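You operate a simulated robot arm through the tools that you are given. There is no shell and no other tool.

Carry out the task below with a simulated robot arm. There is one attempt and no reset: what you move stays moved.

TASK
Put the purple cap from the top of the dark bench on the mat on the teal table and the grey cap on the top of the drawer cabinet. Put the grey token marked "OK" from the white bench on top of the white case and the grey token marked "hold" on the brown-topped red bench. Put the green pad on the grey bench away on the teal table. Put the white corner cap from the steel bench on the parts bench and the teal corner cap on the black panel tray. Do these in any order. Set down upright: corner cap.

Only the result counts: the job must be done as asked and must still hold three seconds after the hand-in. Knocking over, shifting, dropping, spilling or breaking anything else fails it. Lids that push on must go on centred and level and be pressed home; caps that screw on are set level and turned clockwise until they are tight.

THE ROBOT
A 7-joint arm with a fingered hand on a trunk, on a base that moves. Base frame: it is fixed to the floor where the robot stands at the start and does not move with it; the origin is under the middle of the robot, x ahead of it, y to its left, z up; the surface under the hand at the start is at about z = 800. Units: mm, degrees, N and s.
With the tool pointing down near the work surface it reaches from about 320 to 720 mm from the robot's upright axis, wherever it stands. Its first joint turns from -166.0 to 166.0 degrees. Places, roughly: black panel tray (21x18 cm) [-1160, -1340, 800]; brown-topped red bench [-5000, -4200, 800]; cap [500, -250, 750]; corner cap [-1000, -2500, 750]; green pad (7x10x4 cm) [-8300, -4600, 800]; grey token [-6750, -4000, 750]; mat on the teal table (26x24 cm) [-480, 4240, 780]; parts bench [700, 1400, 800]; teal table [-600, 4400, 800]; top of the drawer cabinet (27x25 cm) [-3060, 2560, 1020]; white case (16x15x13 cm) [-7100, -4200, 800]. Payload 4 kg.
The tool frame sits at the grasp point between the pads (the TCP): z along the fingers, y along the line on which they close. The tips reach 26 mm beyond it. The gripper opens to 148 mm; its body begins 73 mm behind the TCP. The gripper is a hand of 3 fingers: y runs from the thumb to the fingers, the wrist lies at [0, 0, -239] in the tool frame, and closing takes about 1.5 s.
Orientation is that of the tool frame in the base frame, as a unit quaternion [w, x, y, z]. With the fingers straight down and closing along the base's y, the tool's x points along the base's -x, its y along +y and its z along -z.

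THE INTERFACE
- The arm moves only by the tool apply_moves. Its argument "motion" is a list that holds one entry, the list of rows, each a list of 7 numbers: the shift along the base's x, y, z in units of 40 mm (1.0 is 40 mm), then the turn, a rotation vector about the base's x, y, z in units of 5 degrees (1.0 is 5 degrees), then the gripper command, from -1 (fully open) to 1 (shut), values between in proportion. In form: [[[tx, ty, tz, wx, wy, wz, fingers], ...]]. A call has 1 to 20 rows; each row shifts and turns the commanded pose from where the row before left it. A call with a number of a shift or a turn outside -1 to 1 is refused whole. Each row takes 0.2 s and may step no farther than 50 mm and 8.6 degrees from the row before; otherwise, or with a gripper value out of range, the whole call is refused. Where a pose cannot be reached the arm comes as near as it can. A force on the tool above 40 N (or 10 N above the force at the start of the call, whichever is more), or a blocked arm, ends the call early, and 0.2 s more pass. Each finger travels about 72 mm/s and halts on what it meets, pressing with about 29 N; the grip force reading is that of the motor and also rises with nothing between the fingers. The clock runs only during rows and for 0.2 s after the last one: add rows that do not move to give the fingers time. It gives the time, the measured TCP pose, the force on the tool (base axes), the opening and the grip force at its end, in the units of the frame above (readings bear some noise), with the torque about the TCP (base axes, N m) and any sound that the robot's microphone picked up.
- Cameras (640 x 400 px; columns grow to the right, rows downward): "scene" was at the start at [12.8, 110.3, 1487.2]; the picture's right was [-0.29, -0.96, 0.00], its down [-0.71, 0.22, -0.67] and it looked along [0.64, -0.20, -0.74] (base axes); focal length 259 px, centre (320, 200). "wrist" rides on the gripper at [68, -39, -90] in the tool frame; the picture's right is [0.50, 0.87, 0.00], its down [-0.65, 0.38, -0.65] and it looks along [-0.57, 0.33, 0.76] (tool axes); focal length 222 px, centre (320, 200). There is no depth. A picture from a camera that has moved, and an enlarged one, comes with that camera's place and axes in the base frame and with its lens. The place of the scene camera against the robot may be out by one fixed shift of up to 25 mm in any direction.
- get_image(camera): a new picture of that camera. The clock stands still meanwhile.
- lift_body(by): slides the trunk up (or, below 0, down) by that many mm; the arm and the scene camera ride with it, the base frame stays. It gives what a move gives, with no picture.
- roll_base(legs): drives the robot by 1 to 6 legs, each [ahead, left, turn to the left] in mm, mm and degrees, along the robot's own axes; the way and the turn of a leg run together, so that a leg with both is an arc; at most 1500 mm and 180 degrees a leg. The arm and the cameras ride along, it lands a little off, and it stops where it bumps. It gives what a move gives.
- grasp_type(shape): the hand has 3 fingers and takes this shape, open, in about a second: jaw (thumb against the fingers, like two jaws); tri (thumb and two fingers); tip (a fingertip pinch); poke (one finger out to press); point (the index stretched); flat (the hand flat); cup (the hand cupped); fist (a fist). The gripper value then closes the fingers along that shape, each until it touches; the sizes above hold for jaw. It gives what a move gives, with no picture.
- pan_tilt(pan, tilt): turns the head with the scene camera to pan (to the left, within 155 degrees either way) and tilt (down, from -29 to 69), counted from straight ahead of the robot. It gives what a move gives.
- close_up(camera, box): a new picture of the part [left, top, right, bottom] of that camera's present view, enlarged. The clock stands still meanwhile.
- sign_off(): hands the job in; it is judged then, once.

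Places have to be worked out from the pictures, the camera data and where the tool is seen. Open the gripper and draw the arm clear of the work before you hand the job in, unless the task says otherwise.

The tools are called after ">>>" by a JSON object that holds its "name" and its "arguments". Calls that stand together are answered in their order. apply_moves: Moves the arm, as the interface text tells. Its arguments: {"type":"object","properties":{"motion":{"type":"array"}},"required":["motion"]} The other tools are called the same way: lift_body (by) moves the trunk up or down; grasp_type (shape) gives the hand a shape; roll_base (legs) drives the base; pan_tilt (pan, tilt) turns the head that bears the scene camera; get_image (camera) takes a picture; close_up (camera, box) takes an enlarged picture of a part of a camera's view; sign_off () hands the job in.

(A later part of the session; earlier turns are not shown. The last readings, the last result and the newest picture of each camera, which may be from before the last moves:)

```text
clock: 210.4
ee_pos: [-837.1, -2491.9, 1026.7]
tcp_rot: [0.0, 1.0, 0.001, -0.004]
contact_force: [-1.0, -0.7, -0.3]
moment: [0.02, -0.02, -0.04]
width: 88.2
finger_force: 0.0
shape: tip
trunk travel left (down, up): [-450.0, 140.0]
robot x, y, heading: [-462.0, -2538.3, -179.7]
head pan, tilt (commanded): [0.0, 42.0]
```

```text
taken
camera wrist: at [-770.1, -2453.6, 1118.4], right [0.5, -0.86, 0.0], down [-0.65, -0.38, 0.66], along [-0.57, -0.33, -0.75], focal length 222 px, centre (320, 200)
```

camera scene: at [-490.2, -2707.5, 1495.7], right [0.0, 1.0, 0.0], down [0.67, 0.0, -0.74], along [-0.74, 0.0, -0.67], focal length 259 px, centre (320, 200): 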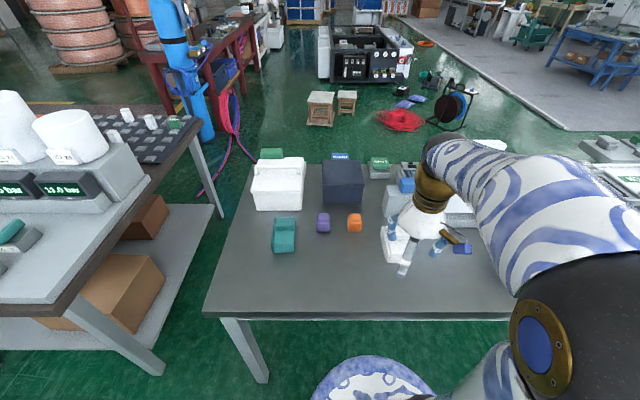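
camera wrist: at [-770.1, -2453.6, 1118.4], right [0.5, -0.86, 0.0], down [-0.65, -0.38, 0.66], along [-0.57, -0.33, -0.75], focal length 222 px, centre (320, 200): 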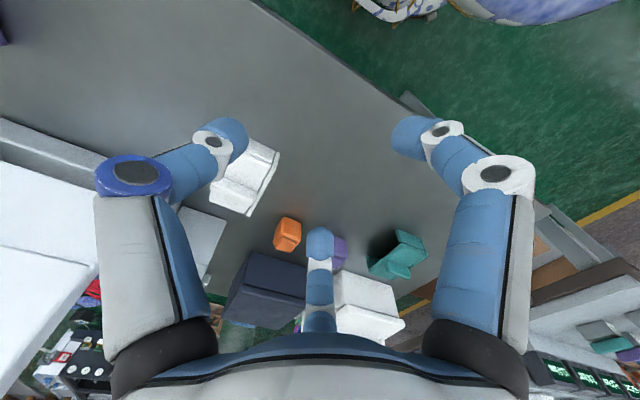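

>>> {"name": "close_up", "arguments": {"camera": "wrist", "box": [180, 120, 440, 290]}}

>>> {"name": "close_up", "arguments": {"camera": "scene", "box": [240, 180, 440, 290]}}

```text
2.35 times, centred on (310, 205) of wrist
camera zoom: at [-770.1, -2453.6, 1118.4], right [0.5, -0.86, 0.0], down [-0.65, -0.38, 0.66], along [-0.57, -0.33, -0.75], focal length 523 px, centre (344, 188)
```

zoom: 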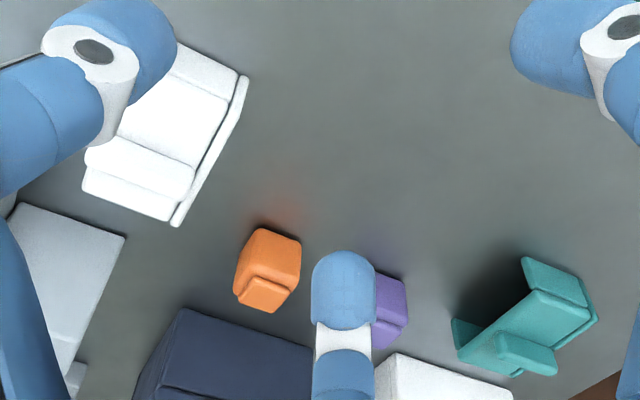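

```text
3.20 times, centred on (340, 235) of scene
camera zoom: at [-490.2, -2707.5, 1495.7], right [0.0, 1.0, 0.0], down [0.67, 0.0, -0.74], along [-0.74, 0.0, -0.67], focal length 829 px, centre (256, 88)
```

zoom: 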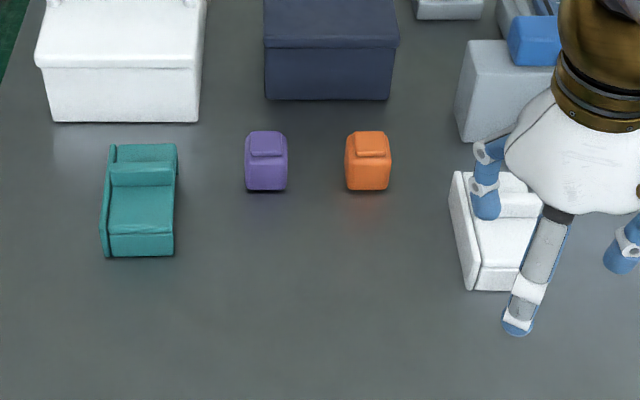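

The white corner cap is near (-1010, -2452). I move the hand above it for an unobstructed view and trim a half-degree tool tilt left from the last press.

>>> {"name": "apply_moves", "arguments": {"motion": [[[-0.87, 0.2, 0, 0, -0.09, 0, -0.2], [-0.87, 0.2, 0, 0, 0, 0, -0.2], [-0.87, 0.2, 0, 0, 0, 0, -0.2], [-0.87, 0.2, 0, 0, 0, 0, -0.2], [-0.87, 0.2, 0, 0, 0, 0, -0.2], [0, 0, 0, 0, 0, 0, -1], [0, 0, 0, 0, 0, 0, -1], [0, 0, 0, 0, 0, 0, -1]]]}}

>>> {"name": "get_image", "arguments": {"camera": "wrist"}}

>>> {"name": "close_up", "arguments": {"camera": "wrist", "box": [230, 40, 410, 160]}}

```text
clock: 212.2
ee_pos: [-1012.5, -2451.8, 1027.0]
tcp_rot: [0.0, 1.0, 0.0, 0.001]
contact_force: [-0.3, 0.4, 0.6]
moment: [0.0, -0.02, 0.01]
width: 148.1
finger_force: 0.0
shape: tip
trunk travel left (down, up): [-450.0, 140.0]
robot x, y, heading: [-461.7, -2538.2, -179.7]
head pan, tilt (commanded): [0.0, 42.0]
```

```text
taken
camera wrist: at [-944.9, -2413.5, 1117.6], right [0.5, -0.86, 0.0], down [-0.66, -0.38, 0.65], along [-0.56, -0.33, -0.76], focal length 222 px, centre (320, 200)
```

wrist: 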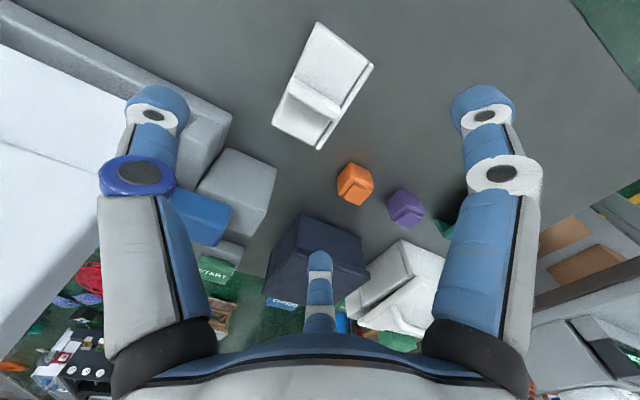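

```text
3.33 times, centred on (320, 100) of wrist
camera zoom: at [-944.9, -2413.5, 1117.6], right [0.5, -0.86, 0.0], down [-0.66, -0.38, 0.65], along [-0.56, -0.33, -0.76], focal length 740 px, centre (320, 533)
```

zoom: 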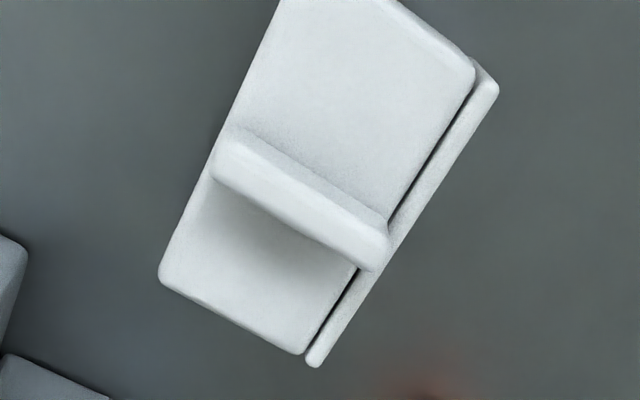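

>>> {"name": "close_up", "arguments": {"camera": "wrist", "box": [220, 5, 420, 165]}}

>>> {"name": "pan_tilt", "arguments": {"pan": 20, "tilt": 50}}

>>> {"name": "get_image", "arguments": {"camera": "scene"}}

```text
2.50 times, centred on (320, 85) of wrist
camera zoom: at [-944.9, -2413.5, 1117.6], right [0.5, -0.86, 0.0], down [-0.66, -0.38, 0.65], along [-0.56, -0.33, -0.76], focal length 555 px, centre (320, 488)
```

zoom: 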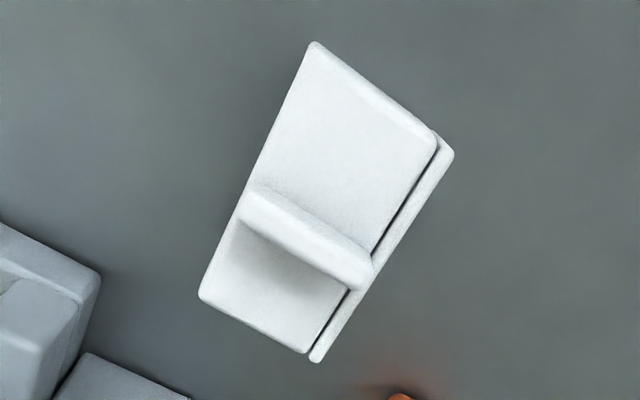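

```text
clock: 213.1
ee_pos: [-1012.6, -2452.4, 1025.7]
tcp_rot: [0.0, 1.0, 0.001, 0.001]
contact_force: [0.1, 0.6, -0.9]
moment: [0.01, -0.02, -0.01]
width: 148.0
finger_force: 0.1
shape: tip
trunk travel left (down, up): [-450.0, 140.0]
robot x, y, heading: [-465.6, -2535.1, -180.0]
head pan, tilt (commanded): [20.0, 50.0]
```

```text
taken
camera scene: at [-479.0, -2733.7, 1484.5], right [-0.34, 0.94, 0.0], down [0.72, 0.26, -0.64], along [-0.6, -0.22, -0.77], focal length 259 px, centre (320, 200)
```

scene: 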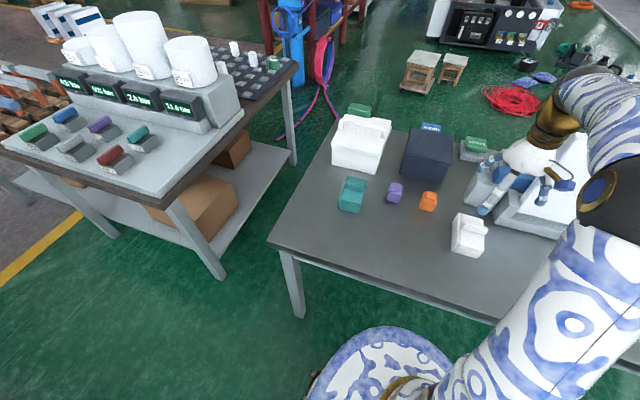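

>>> {"name": "close_up", "arguments": {"camera": "scene", "box": [320, 160, 500, 270]}}

>>> {"name": "close_up", "arguments": {"camera": "scene", "box": [430, 200, 510, 265]}}

```text
3.56 times, centred on (410, 215) of scene
camera zoom: at [-479.0, -2733.7, 1484.5], right [-0.34, 0.94, 0.0], down [0.72, 0.26, -0.64], along [-0.6, -0.22, -0.77], focal length 922 px, centre (0, 147)
```

zoom: 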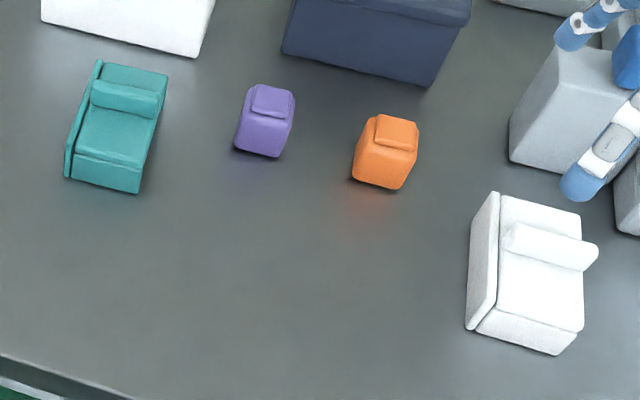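

```text
6.15 times, centred on (470, 232) of scene
camera zoom: at [-479.0, -2733.7, 1484.5], right [-0.34, 0.94, 0.0], down [0.72, 0.26, -0.64], along [-0.6, -0.22, -0.77], focal length 1595 px, centre (-603, 0)
```

zoom: 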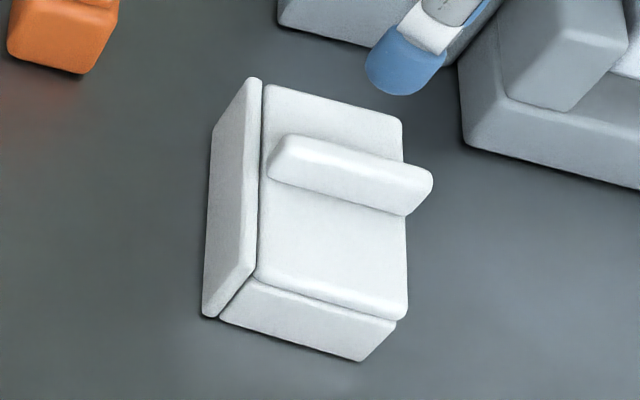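

The cap is a corner of three plates with a grip fin on top at its middle, near (-1015, -2449), running along y; the plate top is at about z = 848. I turn the hand 90° so that thumb and fingers close along x across the fin.

>>> {"name": "apply_moves", "arguments": {"motion": [[[0, 0, 0, 0, 0, 1, -0.3], [0, 0, 0, 0, 0, 1, -0.3], [0, 0, 0, 0, 0, 1, -0.3], [0, 0, 0, 0, 0, 1, -0.3], [0, 0, 0, 0, 0, 1, -0.3], [0, 0, 0, 0, 0, 1, -0.3], [0, 0, 0, 0, 0, 1, -0.3], [0, 0, 0, 0, 0, 1, -0.3], [0, 0, 0, 0, 0, 1, -0.3], [0, 0, 0, 0, 0, 1, -0.3], [0, 0, 0, 0, 0, 1, -0.3], [0, 0, 0, 0, 0, 1, -0.3], [0, 0, 0, 0, 0, 1, -0.3], [0, 0, 0, 0, 0, 1, -0.3], [0, 0, 0, 0, 0, 1, -0.3], [0, 0, 0, 0, 0, 1, -0.3], [0, 0, 0, 0, 0, 1, -0.3], [0, 0, 0, 0, 0, 1, -0.3], [0, 0, 0, 0, 0, 0, -0.3]]]}}

>>> {"name": "get_image", "arguments": {"camera": "wrist"}}

```text
clock: 217.1
ee_pos: [-1011.5, -2452.5, 1027.3]
tcp_rot: [0.0, 0.706, 0.708, 0.0]
contact_force: [-0.7, 0.0, 0.4]
moment: [-0.02, 0.02, 0.0]
width: 96.7
finger_force: 0.0
shape: tip
trunk travel left (down, up): [-450.0, 140.0]
robot x, y, heading: [-461.4, -2536.0, -179.9]
head pan, tilt (commanded): [20.0, 50.0]
```

```text
taken
camera wrist: at [-1051.2, -2385.3, 1118.8], right [0.86, 0.5, 0.0], down [0.38, -0.65, 0.65], along [0.33, -0.56, -0.76], focal length 222 px, centre (320, 200)
```

wrist: 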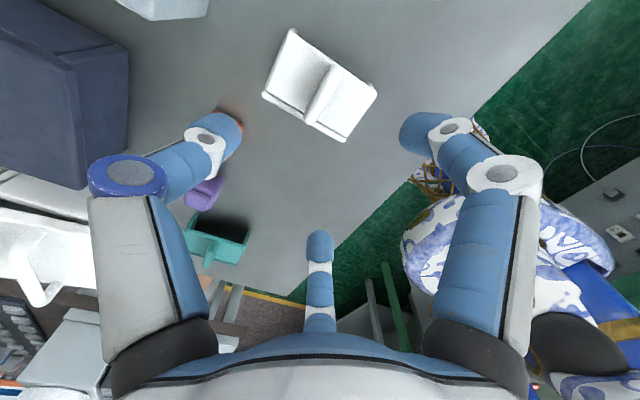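

>>> {"name": "close_up", "arguments": {"camera": "wrist", "box": [240, 15, 400, 155]}}

```text
2.86 times, centred on (320, 85) of wrist
camera zoom: at [-1051.2, -2385.3, 1118.8], right [0.86, 0.5, 0.0], down [0.38, -0.65, 0.65], along [0.33, -0.56, -0.76], focal length 635 px, centre (320, 529)
```

zoom: 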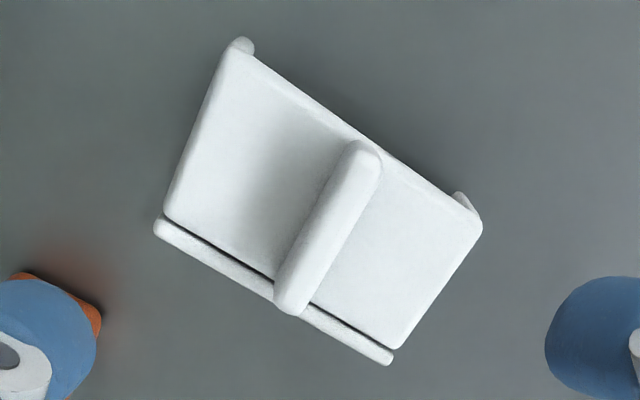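

The fin's top centre is at about (-1013, -2447, 870), 12 mm thick. I descend centred on it to TCP z ≈ 900 and check.

>>> {"name": "apply_moves", "arguments": {"motion": [[[-0.02, 0.14, -0.8, 0, 0, 0, -0.3], [0, 0, -0.8, 0, 0, 0, -0.3], [0, 0, -0.8, 0, 0, 0, -0.3], [0, 0, -0.78, 0, 0, 0, -0.3], [0, 0, 0, 0, 0, 0, -0.3]]]}}

>>> {"name": "get_image", "arguments": {"camera": "wrist"}}

>>> {"name": "close_up", "arguments": {"camera": "scene", "box": [400, 160, 580, 280]}}

```text
clock: 218.3
ee_pos: [-1012.5, -2446.3, 900.4]
tcp_rot: [-0.001, 0.706, 0.708, 0.001]
contact_force: [-0.4, -0.5, 0.6]
moment: [-0.02, 0.02, -0.03]
width: 96.4
finger_force: 0.0
shape: tip
trunk travel left (down, up): [-450.0, 140.0]
robot x, y, heading: [-468.9, -2537.2, -179.9]
head pan, tilt (commanded): [20.0, 50.0]
```

```text
taken
camera wrist: at [-1051.2, -2379.6, 991.3], right [0.86, 0.5, 0.0], down [0.38, -0.65, 0.65], along [0.33, -0.56, -0.76], focal length 222 px, centre (320, 200)
```

wrist: 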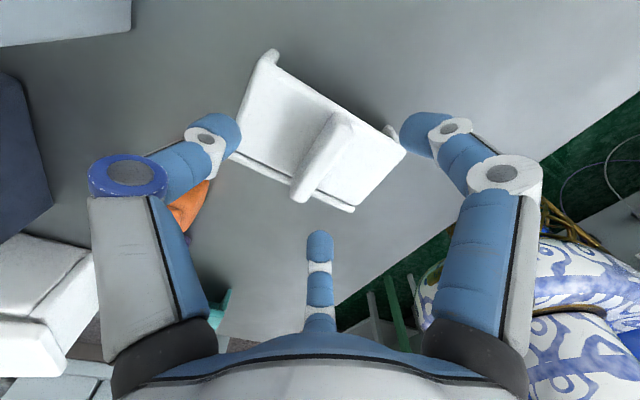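

```text
3.33 times, centred on (490, 220) of scene
camera zoom: at [-479.1, -2733.7, 1484.5], right [-0.34, 0.94, 0.0], down [0.72, 0.26, -0.64], along [-0.6, -0.22, -0.77], focal length 864 px, centre (-247, 133)
```

zoom: 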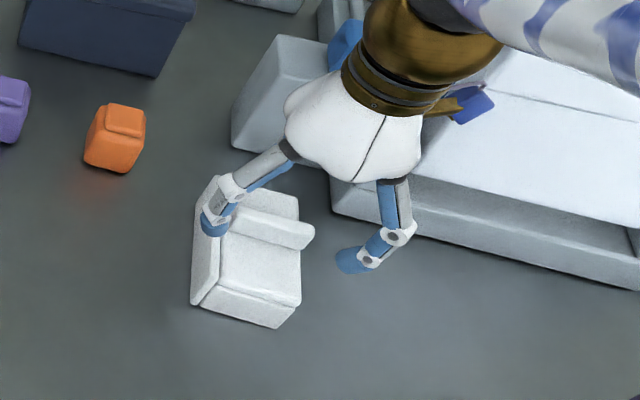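

The hand is centred on the fin. I shift 4–5 mm toward +x so thumb and fingers meet the fin together, and lower to TCP z ≈ 880.

>>> {"name": "apply_moves", "arguments": {"motion": [[[0.11, -0.02, -0.25, 0, 0, 0, -0.3], [0, 0, -0.26, 0, 0, 0, -0.3], [0, 0, 0, 0, 0, 0, -0.3]]]}}

>>> {"name": "get_image", "arguments": {"camera": "wrist"}}

```text
clock: 219.1
ee_pos: [-1008.0, -2447.2, 879.9]
tcp_rot: [-0.001, 0.706, 0.708, 0.001]
contact_force: [0.3, -0.2, -0.2]
moment: [-0.01, -0.02, -0.04]
width: 97.0
finger_force: 0.1
shape: tip
trunk travel left (down, up): [-450.0, 140.0]
robot x, y, heading: [-462.8, -2542.2, -180.0]
head pan, tilt (commanded): [20.0, 50.0]
```

```text
taken
camera wrist: at [-1047.4, -2380.5, 970.8], right [0.86, 0.5, 0.0], down [0.38, -0.66, 0.65], along [0.33, -0.56, -0.76], focal length 222 px, centre (320, 200)
```

wrist: 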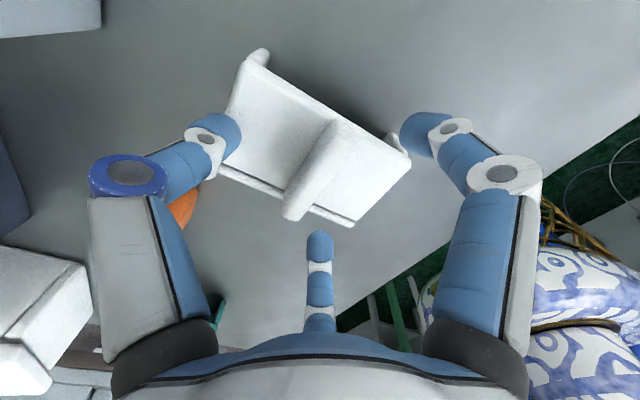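

Triangulating again: fin top is at z ≈ 866, its middle near (-1012, -2449). I lower 2.5 mm more and close.

>>> {"name": "apply_moves", "arguments": {"motion": [[[0, -0.03, -0.065, 0, 0, 0, -0.3], [0, 0, 0, 0, 0, 0, 0.2], [0, 0, 0, 0, 0, 0, 0.6], [0, 0, 0, 0, 0, 0, 1], [0, 0, 0, 0, 0, 0, 1], [0, 0, 0, 0, 0, 0, 1], [0, 0, 0, 0, 0, 0, 1], [0, 0, 0, 0, 0, 0, 1]]]}}

>>> {"name": "get_image", "arguments": {"camera": "wrist"}}

>>> {"name": "close_up", "arguments": {"camera": "scene", "box": [400, 160, 580, 280]}}

```text
clock: 220.9
ee_pos: [-1007.1, -2448.2, 878.1]
tcp_rot: [0.0, 0.707, 0.708, 0.0]
contact_force: [0.3, -0.3, 1.0]
moment: [0.01, 0.01, 0.0]
width: 14.7
finger_force: 29.2
shape: tip
trunk travel left (down, up): [-450.0, 140.0]
robot x, y, heading: [-465.9, -2538.6, -180.0]
head pan, tilt (commanded): [20.0, 50.0]
```

```text
taken
camera wrist: at [-1047.4, -2381.7, 968.4], right [0.86, 0.5, 0.0], down [0.38, -0.65, 0.65], along [0.33, -0.56, -0.76], focal length 222 px, centre (320, 200)
```

wrist: 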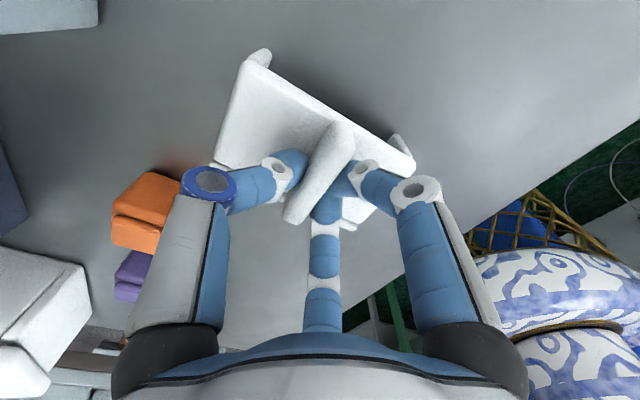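

```text
3.33 times, centred on (490, 220) of scene
camera zoom: at [-479.1, -2733.8, 1484.4], right [-0.34, 0.94, 0.0], down [0.72, 0.26, -0.64], along [-0.6, -0.22, -0.77], focal length 864 px, centre (-247, 133)
```

zoom: 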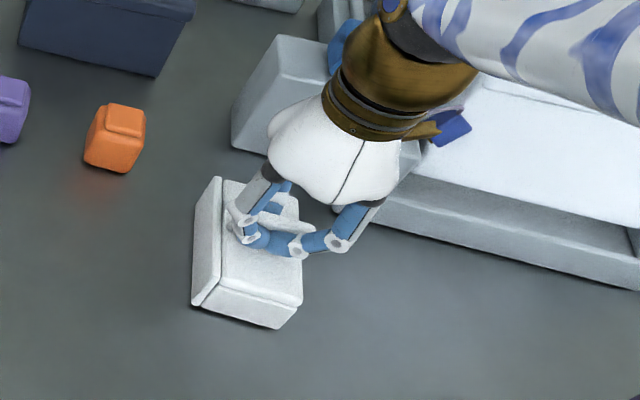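

Gripped the fin: opening about 15 mm at 29 N, cap still level. I lift slowly a few centimetres and check.

>>> {"name": "apply_moves", "arguments": {"motion": [[[0, 0, 0.2, 0, 0, 0, 1], [0, 0, 0.4, 0, 0, 0, 1], [0, 0, 0.6, 0, 0, 0, 1], [0, 0, 0, 0, 0, 0, 1]]]}}

>>> {"name": "get_image", "arguments": {"camera": "wrist"}}

>>> {"name": "close_up", "arguments": {"camera": "scene", "box": [400, 140, 580, 280]}}

```text
clock: 221.9
ee_pos: [-1008.2, -2449.7, 924.8]
tcp_rot: [0.0, 0.707, 0.708, 0.0]
contact_force: [0.4, -0.2, -0.2]
moment: [0.0, -0.01, 0.0]
width: 14.3
finger_force: 29.1
shape: tip
trunk travel left (down, up): [-450.0, 140.0]
robot x, y, heading: [-463.9, -2541.9, -179.9]
head pan, tilt (commanded): [20.0, 50.0]
```

```text
taken
camera wrist: at [-1047.6, -2381.7, 1016.7], right [0.86, 0.5, 0.0], down [0.38, -0.65, 0.65], along [0.33, -0.56, -0.76], focal length 222 px, centre (320, 200)
```

wrist: 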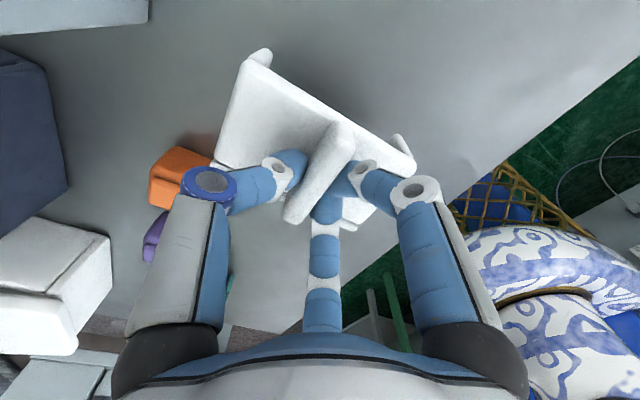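

```text
2.86 times, centred on (490, 210) of scene
camera zoom: at [-479.0, -2733.8, 1484.4], right [-0.34, 0.94, 0.0], down [0.72, 0.26, -0.64], along [-0.6, -0.22, -0.77], focal length 740 px, centre (-166, 171)
```

zoom: 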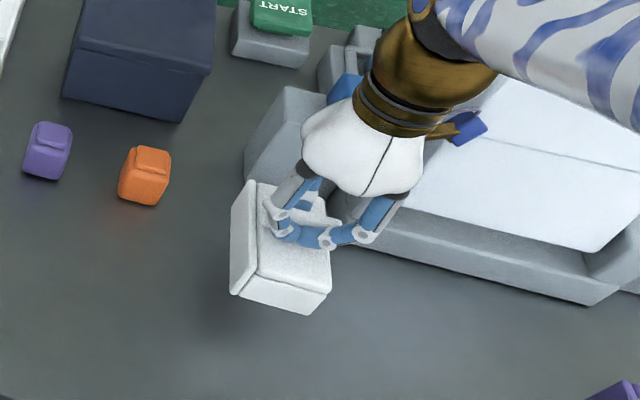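

The cap is held level. I raise it, draw it in, and drive up the corridor to the parts bench.

>>> {"name": "apply_moves", "arguments": {"motion": [[[0, 0, 1, 0, 0, 0, 1], [0, 0, 1, 0, 0, 0, 1], [0, 0, 1, 0, 0, 0, 1], [0.85, -0.2, 0, 0, 0, 0, 1], [0.85, -0.2, 0, 0, 0, 0, 1], [0.85, -0.2, 0, 0, 0, 0, 1], [0.85, -0.2, 0, 0, 0, 0, 1], [0.85, -0.2, 0, 0, 0, 0, 1], [0, 0, 0, 0, 0, 0, 1]]]}}

>>> {"name": "roll_base", "arguments": {"legs": [[0, 0, -90], [1500, -130, 0], [1500, -130, 0], [900, 0, 0], [0, 0, -90]]}}

>>> {"name": "pan_tilt", "arguments": {"pan": 10, "tilt": 38}}

>>> {"name": "get_image", "arguments": {"camera": "scene"}}

>>> {"name": "get_image", "arguments": {"camera": "wrist"}}

```text
clock: 223.9
ee_pos: [-837.0, -2487.0, 1045.5]
tcp_rot: [-0.001, 0.707, 0.708, 0.0]
contact_force: [-0.2, -0.4, -1.1]
moment: [-0.01, -0.04, 0.0]
width: 14.7
finger_force: 28.5
shape: tip
trunk travel left (down, up): [-450.0, 140.0]
robot x, y, heading: [-466.2, -2536.8, -179.8]
head pan, tilt (commanded): [20.0, 50.0]
```

```text
refused: leg 2 is longer than a leg can be; nothing moved
```

```text
clock: 224.6
ee_pos: [-837.2, -2487.1, 1043.8]
tcp_rot: [-0.001, 0.707, 0.707, 0.001]
contact_force: [0.6, 0.9, -1.0]
moment: [0.02, -0.04, -0.01]
width: 14.7
finger_force: 29.0
shape: tip
trunk travel left (down, up): [-450.0, 140.0]
robot x, y, heading: [-459.3, -2540.3, -179.8]
head pan, tilt (commanded): [10.0, 38.0]
```

```text
taken
camera scene: at [-491.6, -2722.5, 1501.6], right [-0.18, 0.98, 0.0], down [0.61, 0.11, -0.79], along [-0.78, -0.14, -0.62], focal length 259 px, centre (320, 200)
```

scene: 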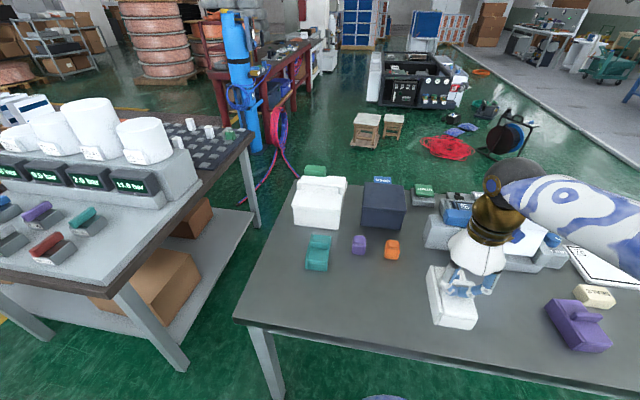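

```text
taken
camera wrist: at [-877.3, -2421.0, 1136.1], right [0.86, 0.5, 0.0], down [0.38, -0.66, 0.65], along [0.33, -0.56, -0.76], focal length 222 px, centre (320, 200)
```

wrist: 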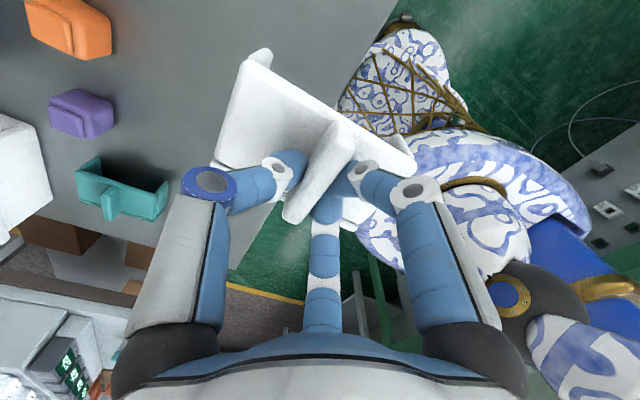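

The leg was slightly too long; I repeat with shorter legs.

>>> {"name": "roll_base", "arguments": {"legs": [[0, 0, -90], [1400, -130, 0], [1400, -130, 0], [1120, 0, 0], [0, 0, -90]]}}

>>> {"name": "get_image", "arguments": {"camera": "scene"}}

>>> {"name": "get_image", "arguments": {"camera": "wrist"}}

```text
clock: 251.3
ee_pos: [156.3, 1355.7, 1044.0]
tcp_rot: [0.001, 0.709, -0.705, 0.001]
contact_force: [-0.4, 0.1, -0.8]
moment: [0.01, -0.02, -0.02]
width: 14.3
finger_force: 28.8
shape: tip
trunk travel left (down, up): [-450.0, 140.0]
robot x, y, heading: [-215.5, 1403.6, 0.1]
head pan, tilt (commanded): [10.0, 38.0]
```

```text
taken
camera scene: at [-194.8, 1556.2, 1501.6], right [0.18, -0.98, 0.0], down [-0.61, -0.11, -0.79], along [0.78, 0.14, -0.62], focal length 259 px, centre (320, 200)
```

scene: 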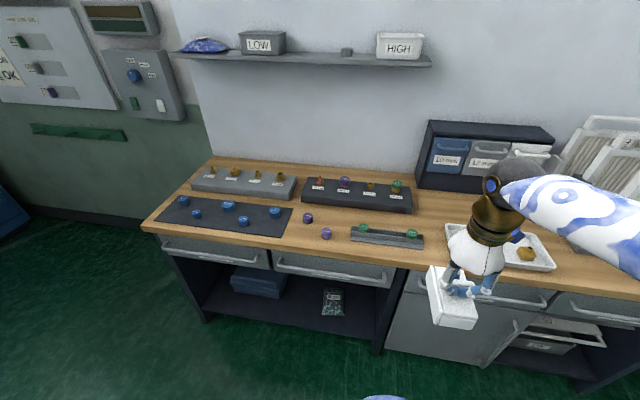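

```text
taken
camera wrist: at [195.1, 1288.7, 1136.1], right [-0.86, -0.5, 0.0], down [-0.38, 0.65, 0.65], along [-0.33, 0.56, -0.76], focal length 222 px, centre (320, 200)
```

wrist: 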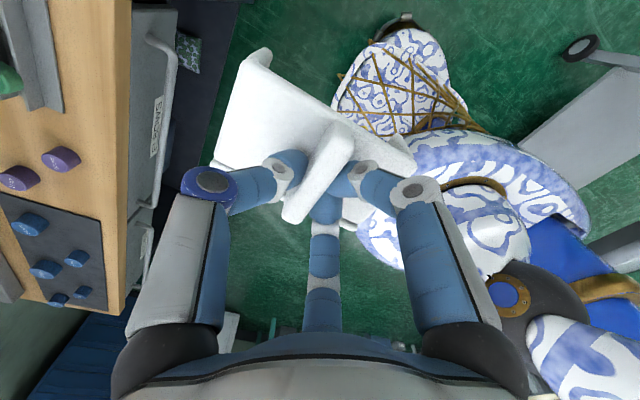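

>>> {"name": "close_up", "arguments": {"camera": "scene", "box": [270, 140, 590, 310]}}

```text
2.00 times, centred on (430, 225) of scene
camera zoom: at [-194.8, 1556.2, 1501.6], right [0.18, -0.98, 0.0], down [-0.61, -0.11, -0.79], along [0.78, 0.14, -0.62], focal length 518 px, centre (100, 150)
```

zoom: 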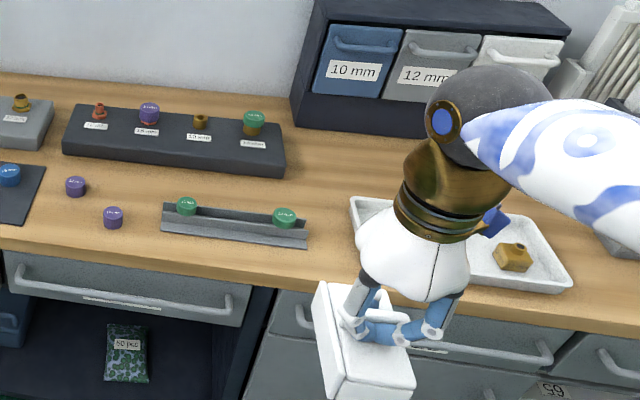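

There is free bench space behind the white tray, between the black strip's right end and the dark cabinet, around (725, 1235). I roll to about (40, 1270) to reach it.

>>> {"name": "roll_base", "arguments": {"legs": [[250, -134, 0]]}}

>>> {"name": "pan_tilt", "arguments": {"pan": 5, "tilt": 45}}

>>> {"name": "get_image", "arguments": {"camera": "scene"}}

>>> {"name": "get_image", "arguments": {"camera": "wrist"}}

```text
clock: 253.3
ee_pos: [406.3, 1224.4, 1044.3]
tcp_rot: [0.0, 0.709, -0.705, 0.001]
contact_force: [0.1, 0.4, -0.8]
moment: [0.02, 0.02, -0.04]
width: 14.3
finger_force: 28.6
shape: tip
trunk travel left (down, up): [-450.0, 140.0]
robot x, y, heading: [33.9, 1272.5, 0.2]
head pan, tilt (commanded): [10.0, 38.0]
```

```text
clock: 254.0
ee_pos: [405.7, 1224.6, 1044.5]
tcp_rot: [0.0, 0.709, -0.705, 0.001]
contact_force: [-0.6, -0.4, -0.4]
moment: [-0.01, 0.01, 0.02]
width: 14.5
finger_force: 28.5
shape: tip
trunk travel left (down, up): [-450.0, 140.0]
robot x, y, heading: [32.0, 1276.2, 0.1]
head pan, tilt (commanded): [5.0, 45.0]
```

```text
taken
camera scene: at [50.4, 1414.8, 1491.4], right [0.09, -1.0, 0.0], down [-0.7, -0.07, -0.71], along [0.7, 0.07, -0.71], focal length 259 px, centre (320, 200)
```

scene: 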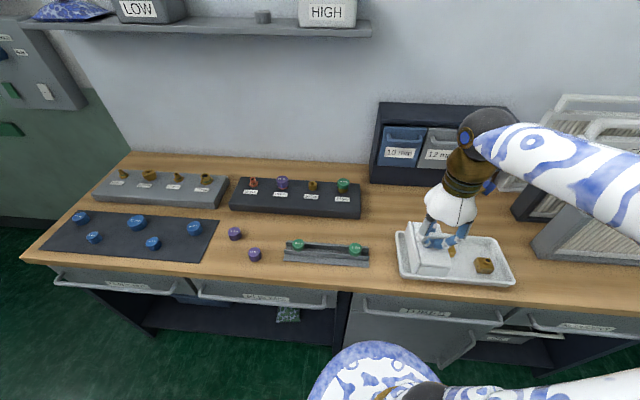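

```text
taken
camera wrist: at [444.7, 1155.8, 1136.1], right [-0.86, -0.5, 0.0], down [-0.38, 0.65, 0.65], along [-0.33, 0.56, -0.76], focal length 222 px, centre (320, 200)
```

wrist: 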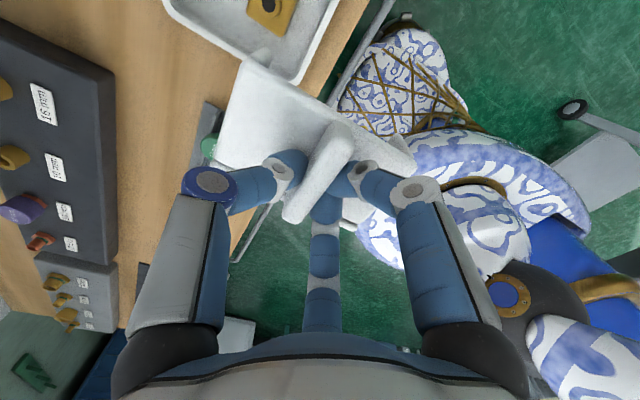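

The wrist view puts the white tray at x 432–592, y < 1235, and the black strip at y > 1330; so (705, 1225) is free. I move there with a gentle descent to z ≈ 960.

>>> {"name": "apply_moves", "arguments": {"motion": [[[0.935, 0, -0.2, 0, 0, 0, 1], [0.935, 0, -0.2, 0, 0, 0, 1], [0.935, 0, -0.25, 0, 0, 0, 1], [0.935, 0, -0.25, 0, 0, 0, 1], [0.935, 0, -0.3, 0, 0, 0, 1], [0.935, 0, -0.3, 0, 0, 0, 1], [0.935, 0, -0.3, 0, 0, 0, 1], [0.935, 0, -0.3, 0, 0, 0, 1], [0, 0, 0, 0, 0, 0, 1]]]}}

>>> {"name": "get_image", "arguments": {"camera": "scene"}}

>>> {"name": "get_image", "arguments": {"camera": "wrist"}}

```text
clock: 256.0
ee_pos: [705.8, 1224.4, 960.0]
tcp_rot: [0.001, 0.709, -0.705, 0.0]
contact_force: [0.4, 0.1, -1.2]
moment: [-0.01, 0.0, -0.02]
width: 14.2
finger_force: 29.5
shape: tip
trunk travel left (down, up): [-450.0, 140.0]
robot x, y, heading: [37.7, 1274.9, 0.4]
head pan, tilt (commanded): [5.0, 45.0]
```

```text
taken
camera scene: at [50.8, 1414.9, 1491.3], right [0.09, -1.0, 0.0], down [-0.7, -0.07, -0.71], along [0.7, 0.06, -0.71], focal length 259 px, centre (320, 200)
```

scene: 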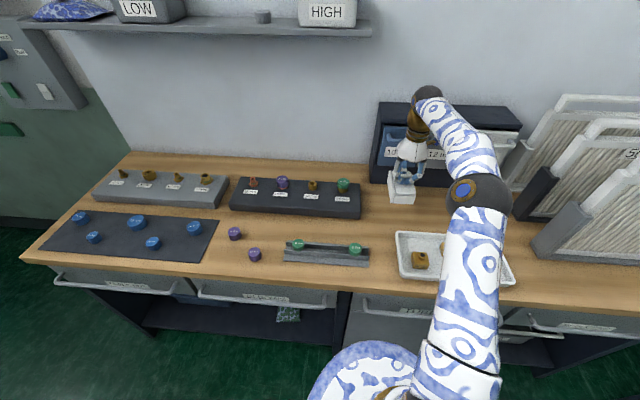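

```text
taken
camera wrist: at [744.6, 1156.5, 1051.3], right [-0.86, -0.51, 0.0], down [-0.38, 0.65, 0.65], along [-0.33, 0.56, -0.76], focal length 222 px, centre (320, 200)
```

wrist: 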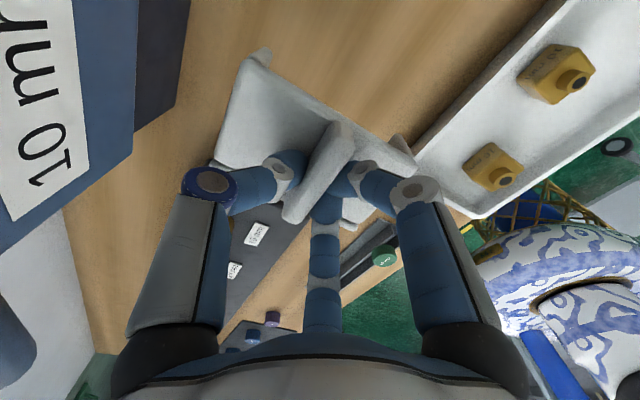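

The spot under the cap is clear. I lower to about 890, then in small steps.

>>> {"name": "apply_moves", "arguments": {"motion": [[[0, 0, -0.6, 0, 0, 0, 1], [0, 0, -0.6, 0, 0, 0, 1], [0, 0, -0.5, 0, 0, 0, 1], [0, 0, 0, 0, 0, 0, 1]]]}}

>>> {"name": "get_image", "arguments": {"camera": "wrist"}}

>>> {"name": "close_up", "arguments": {"camera": "scene", "box": [340, 80, 500, 250]}}

```text
clock: 257.0
ee_pos: [705.7, 1224.4, 892.1]
tcp_rot: [0.0, 0.709, -0.705, 0.0]
contact_force: [0.0, -0.1, -0.7]
moment: [0.01, 0.02, -0.02]
width: 14.1
finger_force: 29.2
shape: tip
trunk travel left (down, up): [-450.0, 140.0]
robot x, y, heading: [33.5, 1271.5, 0.4]
head pan, tilt (commanded): [5.0, 45.0]
```

```text
taken
camera wrist: at [744.0, 1155.9, 984.5], right [-0.86, -0.5, 0.0], down [-0.38, 0.65, 0.65], along [-0.33, 0.56, -0.76], focal length 222 px, centre (320, 200)
```

wrist: 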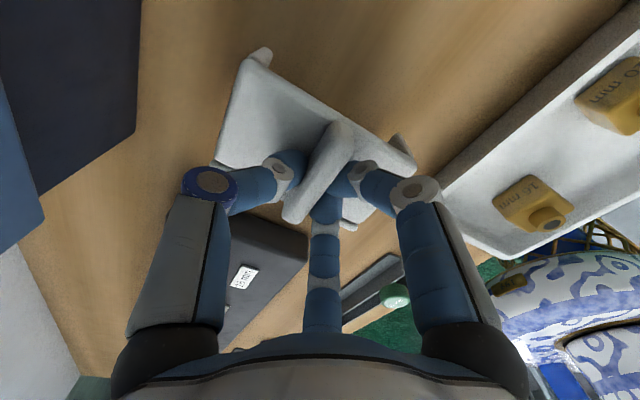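

```text
2.35 times, centred on (420, 165) of scene
camera zoom: at [50.6, 1414.8, 1491.4], right [0.09, -1.0, 0.0], down [-0.7, -0.06, -0.71], along [0.7, 0.06, -0.71], focal length 610 px, centre (85, 282)
```

zoom: 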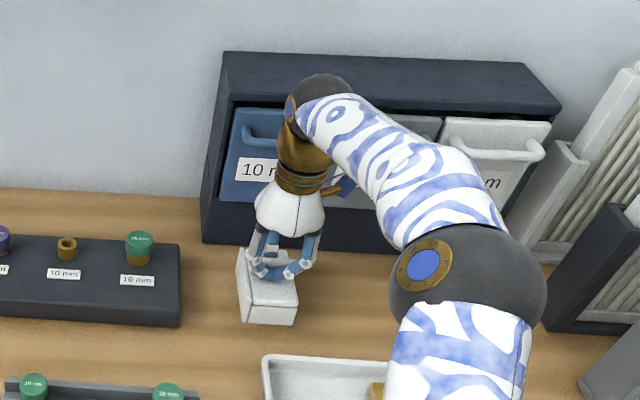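

>>> {"name": "apply_moves", "arguments": {"motion": [[[0, 0, -0.1, 0, 0, 0, 1], [0, 0, -0.1, 0, 0, 0, 1], [0, 0, -0.05, 0, 0, 0, 1]]]}}

```text
clock: 257.8
ee_pos: [705.5, 1223.5, 882.5]
tcp_rot: [0.001, 0.708, -0.706, 0.001]
contact_force: [-0.4, 0.0, -0.3]
moment: [-0.01, 0.0, 0.0]
width: 14.3
finger_force: 29.0
shape: tip
trunk travel left (down, up): [-450.0, 140.0]
robot x, y, heading: [33.0, 1274.2, -0.1]
head pan, tilt (commanded): [5.0, 45.0]
```

>>> {"name": "apply_moves", "arguments": {"motion": [[[0, 0, -0.04, 0, 0, 0, 1], [0, 0, -0.04, 0, 0, 0, 1]]]}}

```text
clock: 258.4
ee_pos: [707.2, 1223.5, 878.5]
tcp_rot: [0.0, 0.709, -0.705, 0.0]
contact_force: [0.3, -1.0, -0.2]
moment: [0.0, -0.04, 0.02]
width: 14.3
finger_force: 29.2
shape: tip
trunk travel left (down, up): [-450.0, 140.0]
robot x, y, heading: [31.2, 1275.3, 0.4]
head pan, tilt (commanded): [5.0, 45.0]
```

>>> {"name": "apply_moves", "arguments": {"motion": [[[0, 0, -0.03, 0, 0, 0, 1], [0, 0, -0.03, 0, 0, 0, 1]]]}}

```text
clock: 259.0
ee_pos: [705.6, 1224.0, 877.4]
tcp_rot: [0.001, 0.709, -0.705, 0.0]
contact_force: [0.5, -0.6, -0.9]
moment: [-0.01, -0.02, -0.03]
width: 14.2
finger_force: 28.7
shape: tip
trunk travel left (down, up): [-450.0, 140.0]
robot x, y, heading: [32.1, 1272.6, 0.5]
head pan, tilt (commanded): [5.0, 45.0]
```

>>> {"name": "apply_moves", "arguments": {"motion": [[[0, 0, -0.03, 0, 0, 0, 1], [0, 0, -0.03, 0, 0, 0, 1]]]}}

>>> {"name": "get_image", "arguments": {"camera": "wrist"}}

```text
clock: 259.6
ee_pos: [705.7, 1223.7, 874.5]
tcp_rot: [0.0, 0.71, -0.705, 0.002]
contact_force: [-1.5, -0.3, 2.6]
moment: [0.02, -0.12, 0.0]
width: 14.3
finger_force: 28.9
shape: tip
trunk travel left (down, up): [-450.0, 140.0]
robot x, y, heading: [30.9, 1272.7, 0.1]
head pan, tilt (commanded): [5.0, 45.0]
```

```text
taken
camera wrist: at [744.0, 1155.7, 966.8], right [-0.86, -0.5, 0.0], down [-0.38, 0.65, 0.65], along [-0.33, 0.56, -0.76], focal length 222 px, centre (320, 200)
```

wrist: 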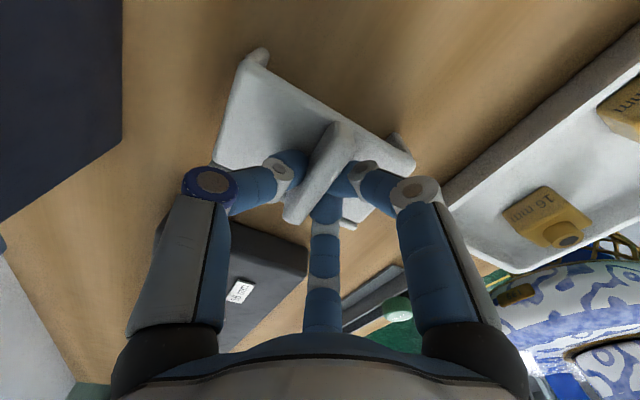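

>>> {"name": "apply_moves", "arguments": {"motion": [[[0, 0, -0.03, 0, 0, 0, 1], [0, 0, 0, 0, 0, 0, 1]]]}}

```text
clock: 260.2
ee_pos: [705.4, 1223.1, 875.1]
tcp_rot: [0.0, 0.709, -0.705, 0.002]
contact_force: [0.7, -1.0, 11.5]
moment: [-0.02, -0.16, -0.02]
width: 14.2
finger_force: 28.7
shape: tip
trunk travel left (down, up): [-450.0, 140.0]
robot x, y, heading: [32.2, 1273.4, 0.3]
head pan, tilt (commanded): [5.0, 45.0]
```

Firm contact (11 N). I open the fingers gently and check the cap.

>>> {"name": "apply_moves", "arguments": {"motion": [[[0, 0, 0, 0, 0, 0, 0.7], [0, 0, 0, 0, 0, 0, 0.5], [0, 0, 0, 0, 0, 0, 0.2], [0, 0, 0, 0, 0, 0, 0], [0, 0, 0, 0, 0, 0, -0.1], [0, 0, 0, 0, 0, 0, -0.1]]]}}

>>> {"name": "get_image", "arguments": {"camera": "wrist"}}

```text
clock: 261.6
ee_pos: [705.5, 1223.3, 873.2]
tcp_rot: [0.0, 0.709, -0.705, 0.001]
contact_force: [1.3, -1.5, 7.3]
moment: [0.18, 0.08, 0.0]
width: 78.2
finger_force: 0.1
shape: tip
trunk travel left (down, up): [-450.0, 140.0]
robot x, y, heading: [32.6, 1276.1, 0.4]
head pan, tilt (commanded): [5.0, 45.0]
```

```text
taken
camera wrist: at [743.7, 1155.6, 965.4], right [-0.86, -0.5, 0.0], down [-0.38, 0.65, 0.65], along [-0.33, 0.56, -0.76], focal length 222 px, centre (320, 200)
```

wrist: 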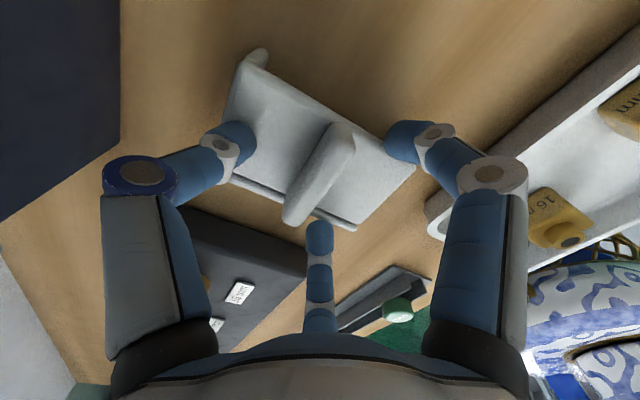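

The cap rests level on the bench; the tips touch the plate lightly. I rise straight up and check.

>>> {"name": "apply_moves", "arguments": {"motion": [[[0, 0, 0.2, 0, 0, 0, -0.1], [0, 0, 0.5, 0, 0, 0, -0.1], [0, 0, 0.8, 0, 0, 0, -0.1], [0, 0, 1, 0, 0, 0, -0.1], [-0.5, 0, 0.8, 0, 0, 0, -0.1], [0, 0, 0, 0, 0, 0, -0.1]]]}}

>>> {"name": "get_image", "arguments": {"camera": "wrist"}}

>>> {"name": "close_up", "arguments": {"camera": "scene", "box": [340, 80, 500, 250]}}

```text
clock: 263.0
ee_pos: [683.8, 1222.9, 1007.1]
tcp_rot: [0.0, 0.709, -0.705, 0.001]
contact_force: [-1.0, 0.0, 0.6]
moment: [-0.01, -0.06, 0.02]
width: 81.0
finger_force: 0.0
shape: tip
trunk travel left (down, up): [-450.0, 140.0]
robot x, y, heading: [31.5, 1275.8, 0.1]
head pan, tilt (commanded): [5.0, 45.0]
```

```text
taken
camera wrist: at [723.5, 1155.7, 1097.6], right [-0.86, -0.5, 0.0], down [-0.38, 0.65, 0.65], along [-0.33, 0.56, -0.76], focal length 222 px, centre (320, 200)
```

wrist: 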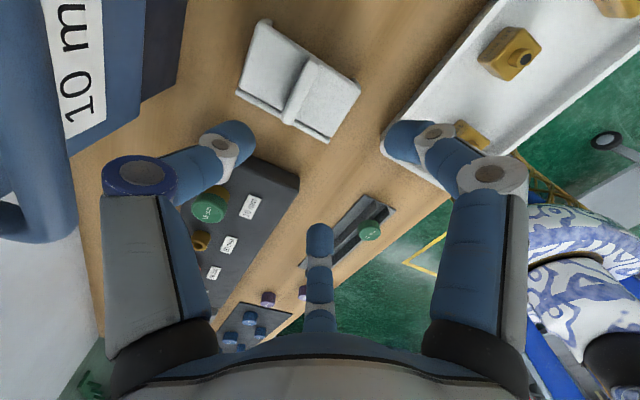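

```text
2.35 times, centred on (420, 165) of scene
camera zoom: at [50.2, 1414.8, 1491.3], right [0.09, -1.0, 0.0], down [-0.7, -0.06, -0.71], along [0.7, 0.06, -0.71], focal length 610 px, centre (85, 282)
```

zoom: 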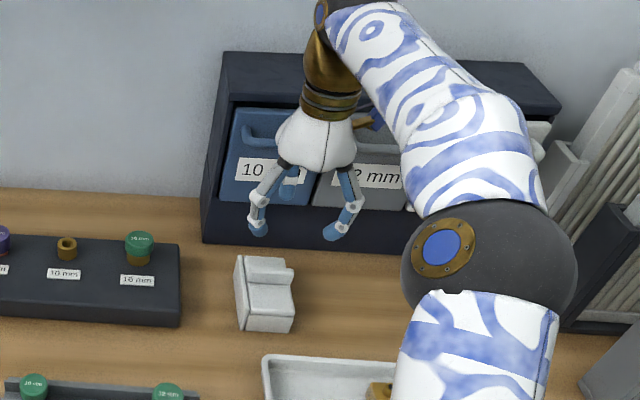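

The white corner cap stands upright on the parts bench. I retract, then drive back to the steel bench for the teal one.

>>> {"name": "apply_moves", "arguments": {"motion": [[[-1, 0.15, 0.2, 0, 0, 0, -0.3], [-1, 0.15, 0.2, 0, 0, 0, -0.3], [-1, 0.15, 0.2, 0, 0, 0, -0.3], [-1, 0.15, 0.2, 0, 0, 0, -0.3], [-1, 0.15, 0, 0, 0, 0, -0.3], [-1, 0.15, 0, 0, 0, 0, -0.3], [-0.9, 0.15, 0, 0, 0, 0, -0.3]]]}}

>>> {"name": "roll_base", "arguments": {"legs": [[-230, 0, 0], [0, 0, -90], [1350, 0, 0], [1350, -115, 0], [1350, -115, 0], [0, 0, -90]]}}

>>> {"name": "pan_tilt", "arguments": {"pan": 0, "tilt": 45}}

>>> {"name": "get_image", "arguments": {"camera": "scene"}}

>>> {"name": "get_image", "arguments": {"camera": "wrist"}}

```text
clock: 264.6
ee_pos: [408.8, 1266.2, 1037.5]
tcp_rot: [0.001, 0.709, -0.705, 0.001]
contact_force: [-0.1, 0.0, -0.4]
moment: [-0.02, 0.01, -0.03]
width: 95.6
finger_force: 0.0
shape: tip
trunk travel left (down, up): [-450.0, 140.0]
robot x, y, heading: [30.3, 1277.5, 0.2]
head pan, tilt (commanded): [5.0, 45.0]
```

```text
clock: 293.0
ee_pos: [-773.7, -2764.6, 1037.6]
tcp_rot: [0.0, 0.704, 0.71, 0.001]
contact_force: [0.2, 0.4, 0.1]
moment: [-0.01, 0.01, -0.03]
width: 95.6
finger_force: 0.1
shape: tip
trunk travel left (down, up): [-450.0, 140.0]
robot x, y, heading: [-399.2, -2771.3, -179.2]
head pan, tilt (commanded): [5.0, 45.0]
```

```text
clock: 293.7
ee_pos: [-774.6, -2763.5, 1037.7]
tcp_rot: [-0.001, 0.704, 0.71, 0.0]
contact_force: [0.6, -0.5, 0.1]
moment: [-0.01, 0.01, 0.01]
width: 95.8
finger_force: 0.0
shape: tip
trunk travel left (down, up): [-450.0, 140.0]
robot x, y, heading: [-397.7, -2775.5, -179.9]
head pan, tilt (commanded): [0.0, 45.0]
```

```text
taken
camera scene: at [-419.5, -2940.2, 1491.4], right [-0.01, 1.0, 0.0], down [0.71, 0.01, -0.71], along [-0.71, -0.01, -0.71], focal length 259 px, centre (320, 200)
```

scene: 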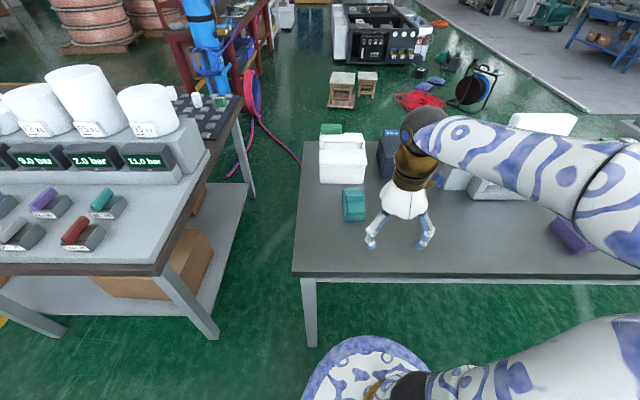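

```text
taken
camera wrist: at [-813.7, -2698.4, 1128.4], right [0.86, 0.51, 0.0], down [0.38, -0.65, 0.65], along [0.33, -0.56, -0.76], focal length 222 px, centre (320, 200)
```

wrist: 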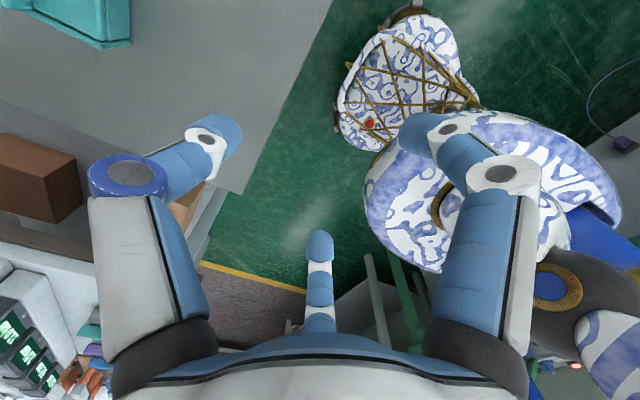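

The teal cap is near (-1035, -2837). I move above it for a wrist view.

>>> {"name": "apply_moves", "arguments": {"motion": [[[-0.93, -0.25, 0, 0, 0, 0, -0.3], [-0.93, -0.25, 0, 0, 0, 0, -0.3], [-0.93, -0.25, 0, 0, 0, 0, -0.3], [-0.93, -0.25, 0, 0, 0, 0, -0.3], [-0.93, -0.25, 0, 0, 0, 0, -0.3], [-0.93, -0.25, -0.2, 0, 0, 0, -0.3], [-0.93, -0.25, -0.2, 0, 0, 0, -0.3], [0, 0, 0, 0, 0, 0, -0.3]]]}}

>>> {"name": "get_image", "arguments": {"camera": "wrist"}}

>>> {"name": "close_up", "arguments": {"camera": "wrist", "box": [240, 15, 400, 155]}}

```text
clock: 295.5
ee_pos: [-1033.3, -2834.7, 1021.2]
tcp_rot: [-0.001, 0.704, 0.71, 0.001]
contact_force: [0.3, 0.1, -0.5]
moment: [-0.01, 0.0, -0.04]
width: 95.6
finger_force: 0.0
shape: tip
trunk travel left (down, up): [-450.0, 140.0]
robot x, y, heading: [-397.8, -2769.2, -179.5]
head pan, tilt (commanded): [0.0, 45.0]
```

```text
taken
camera wrist: at [-1074.3, -2768.5, 1112.2], right [0.86, 0.51, 0.0], down [0.38, -0.65, 0.65], along [0.33, -0.56, -0.76], focal length 222 px, centre (320, 200)
```

wrist: 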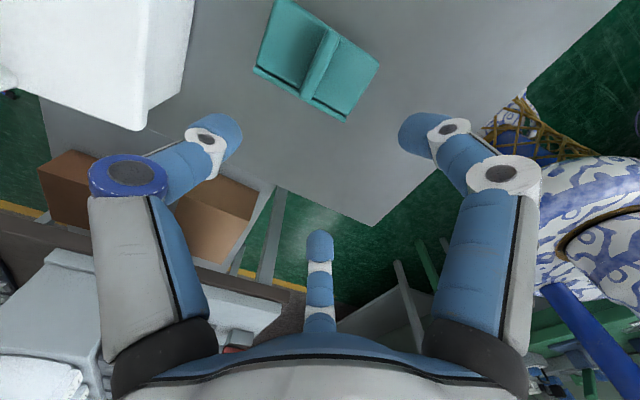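

```text
2.86 times, centred on (320, 85) of wrist
camera zoom: at [-1074.3, -2768.5, 1112.2], right [0.86, 0.51, 0.0], down [0.38, -0.65, 0.65], along [0.33, -0.56, -0.76], focal length 635 px, centre (320, 529)
```

zoom: 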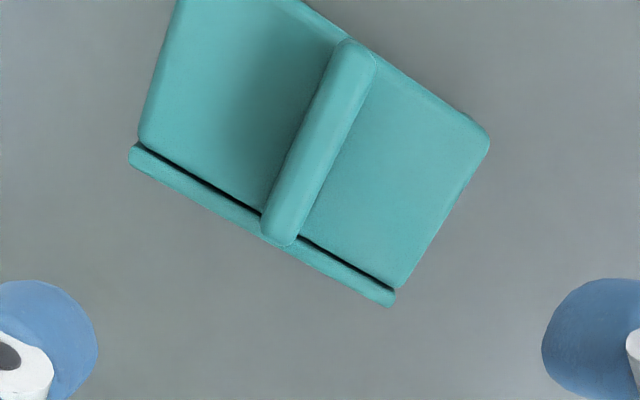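

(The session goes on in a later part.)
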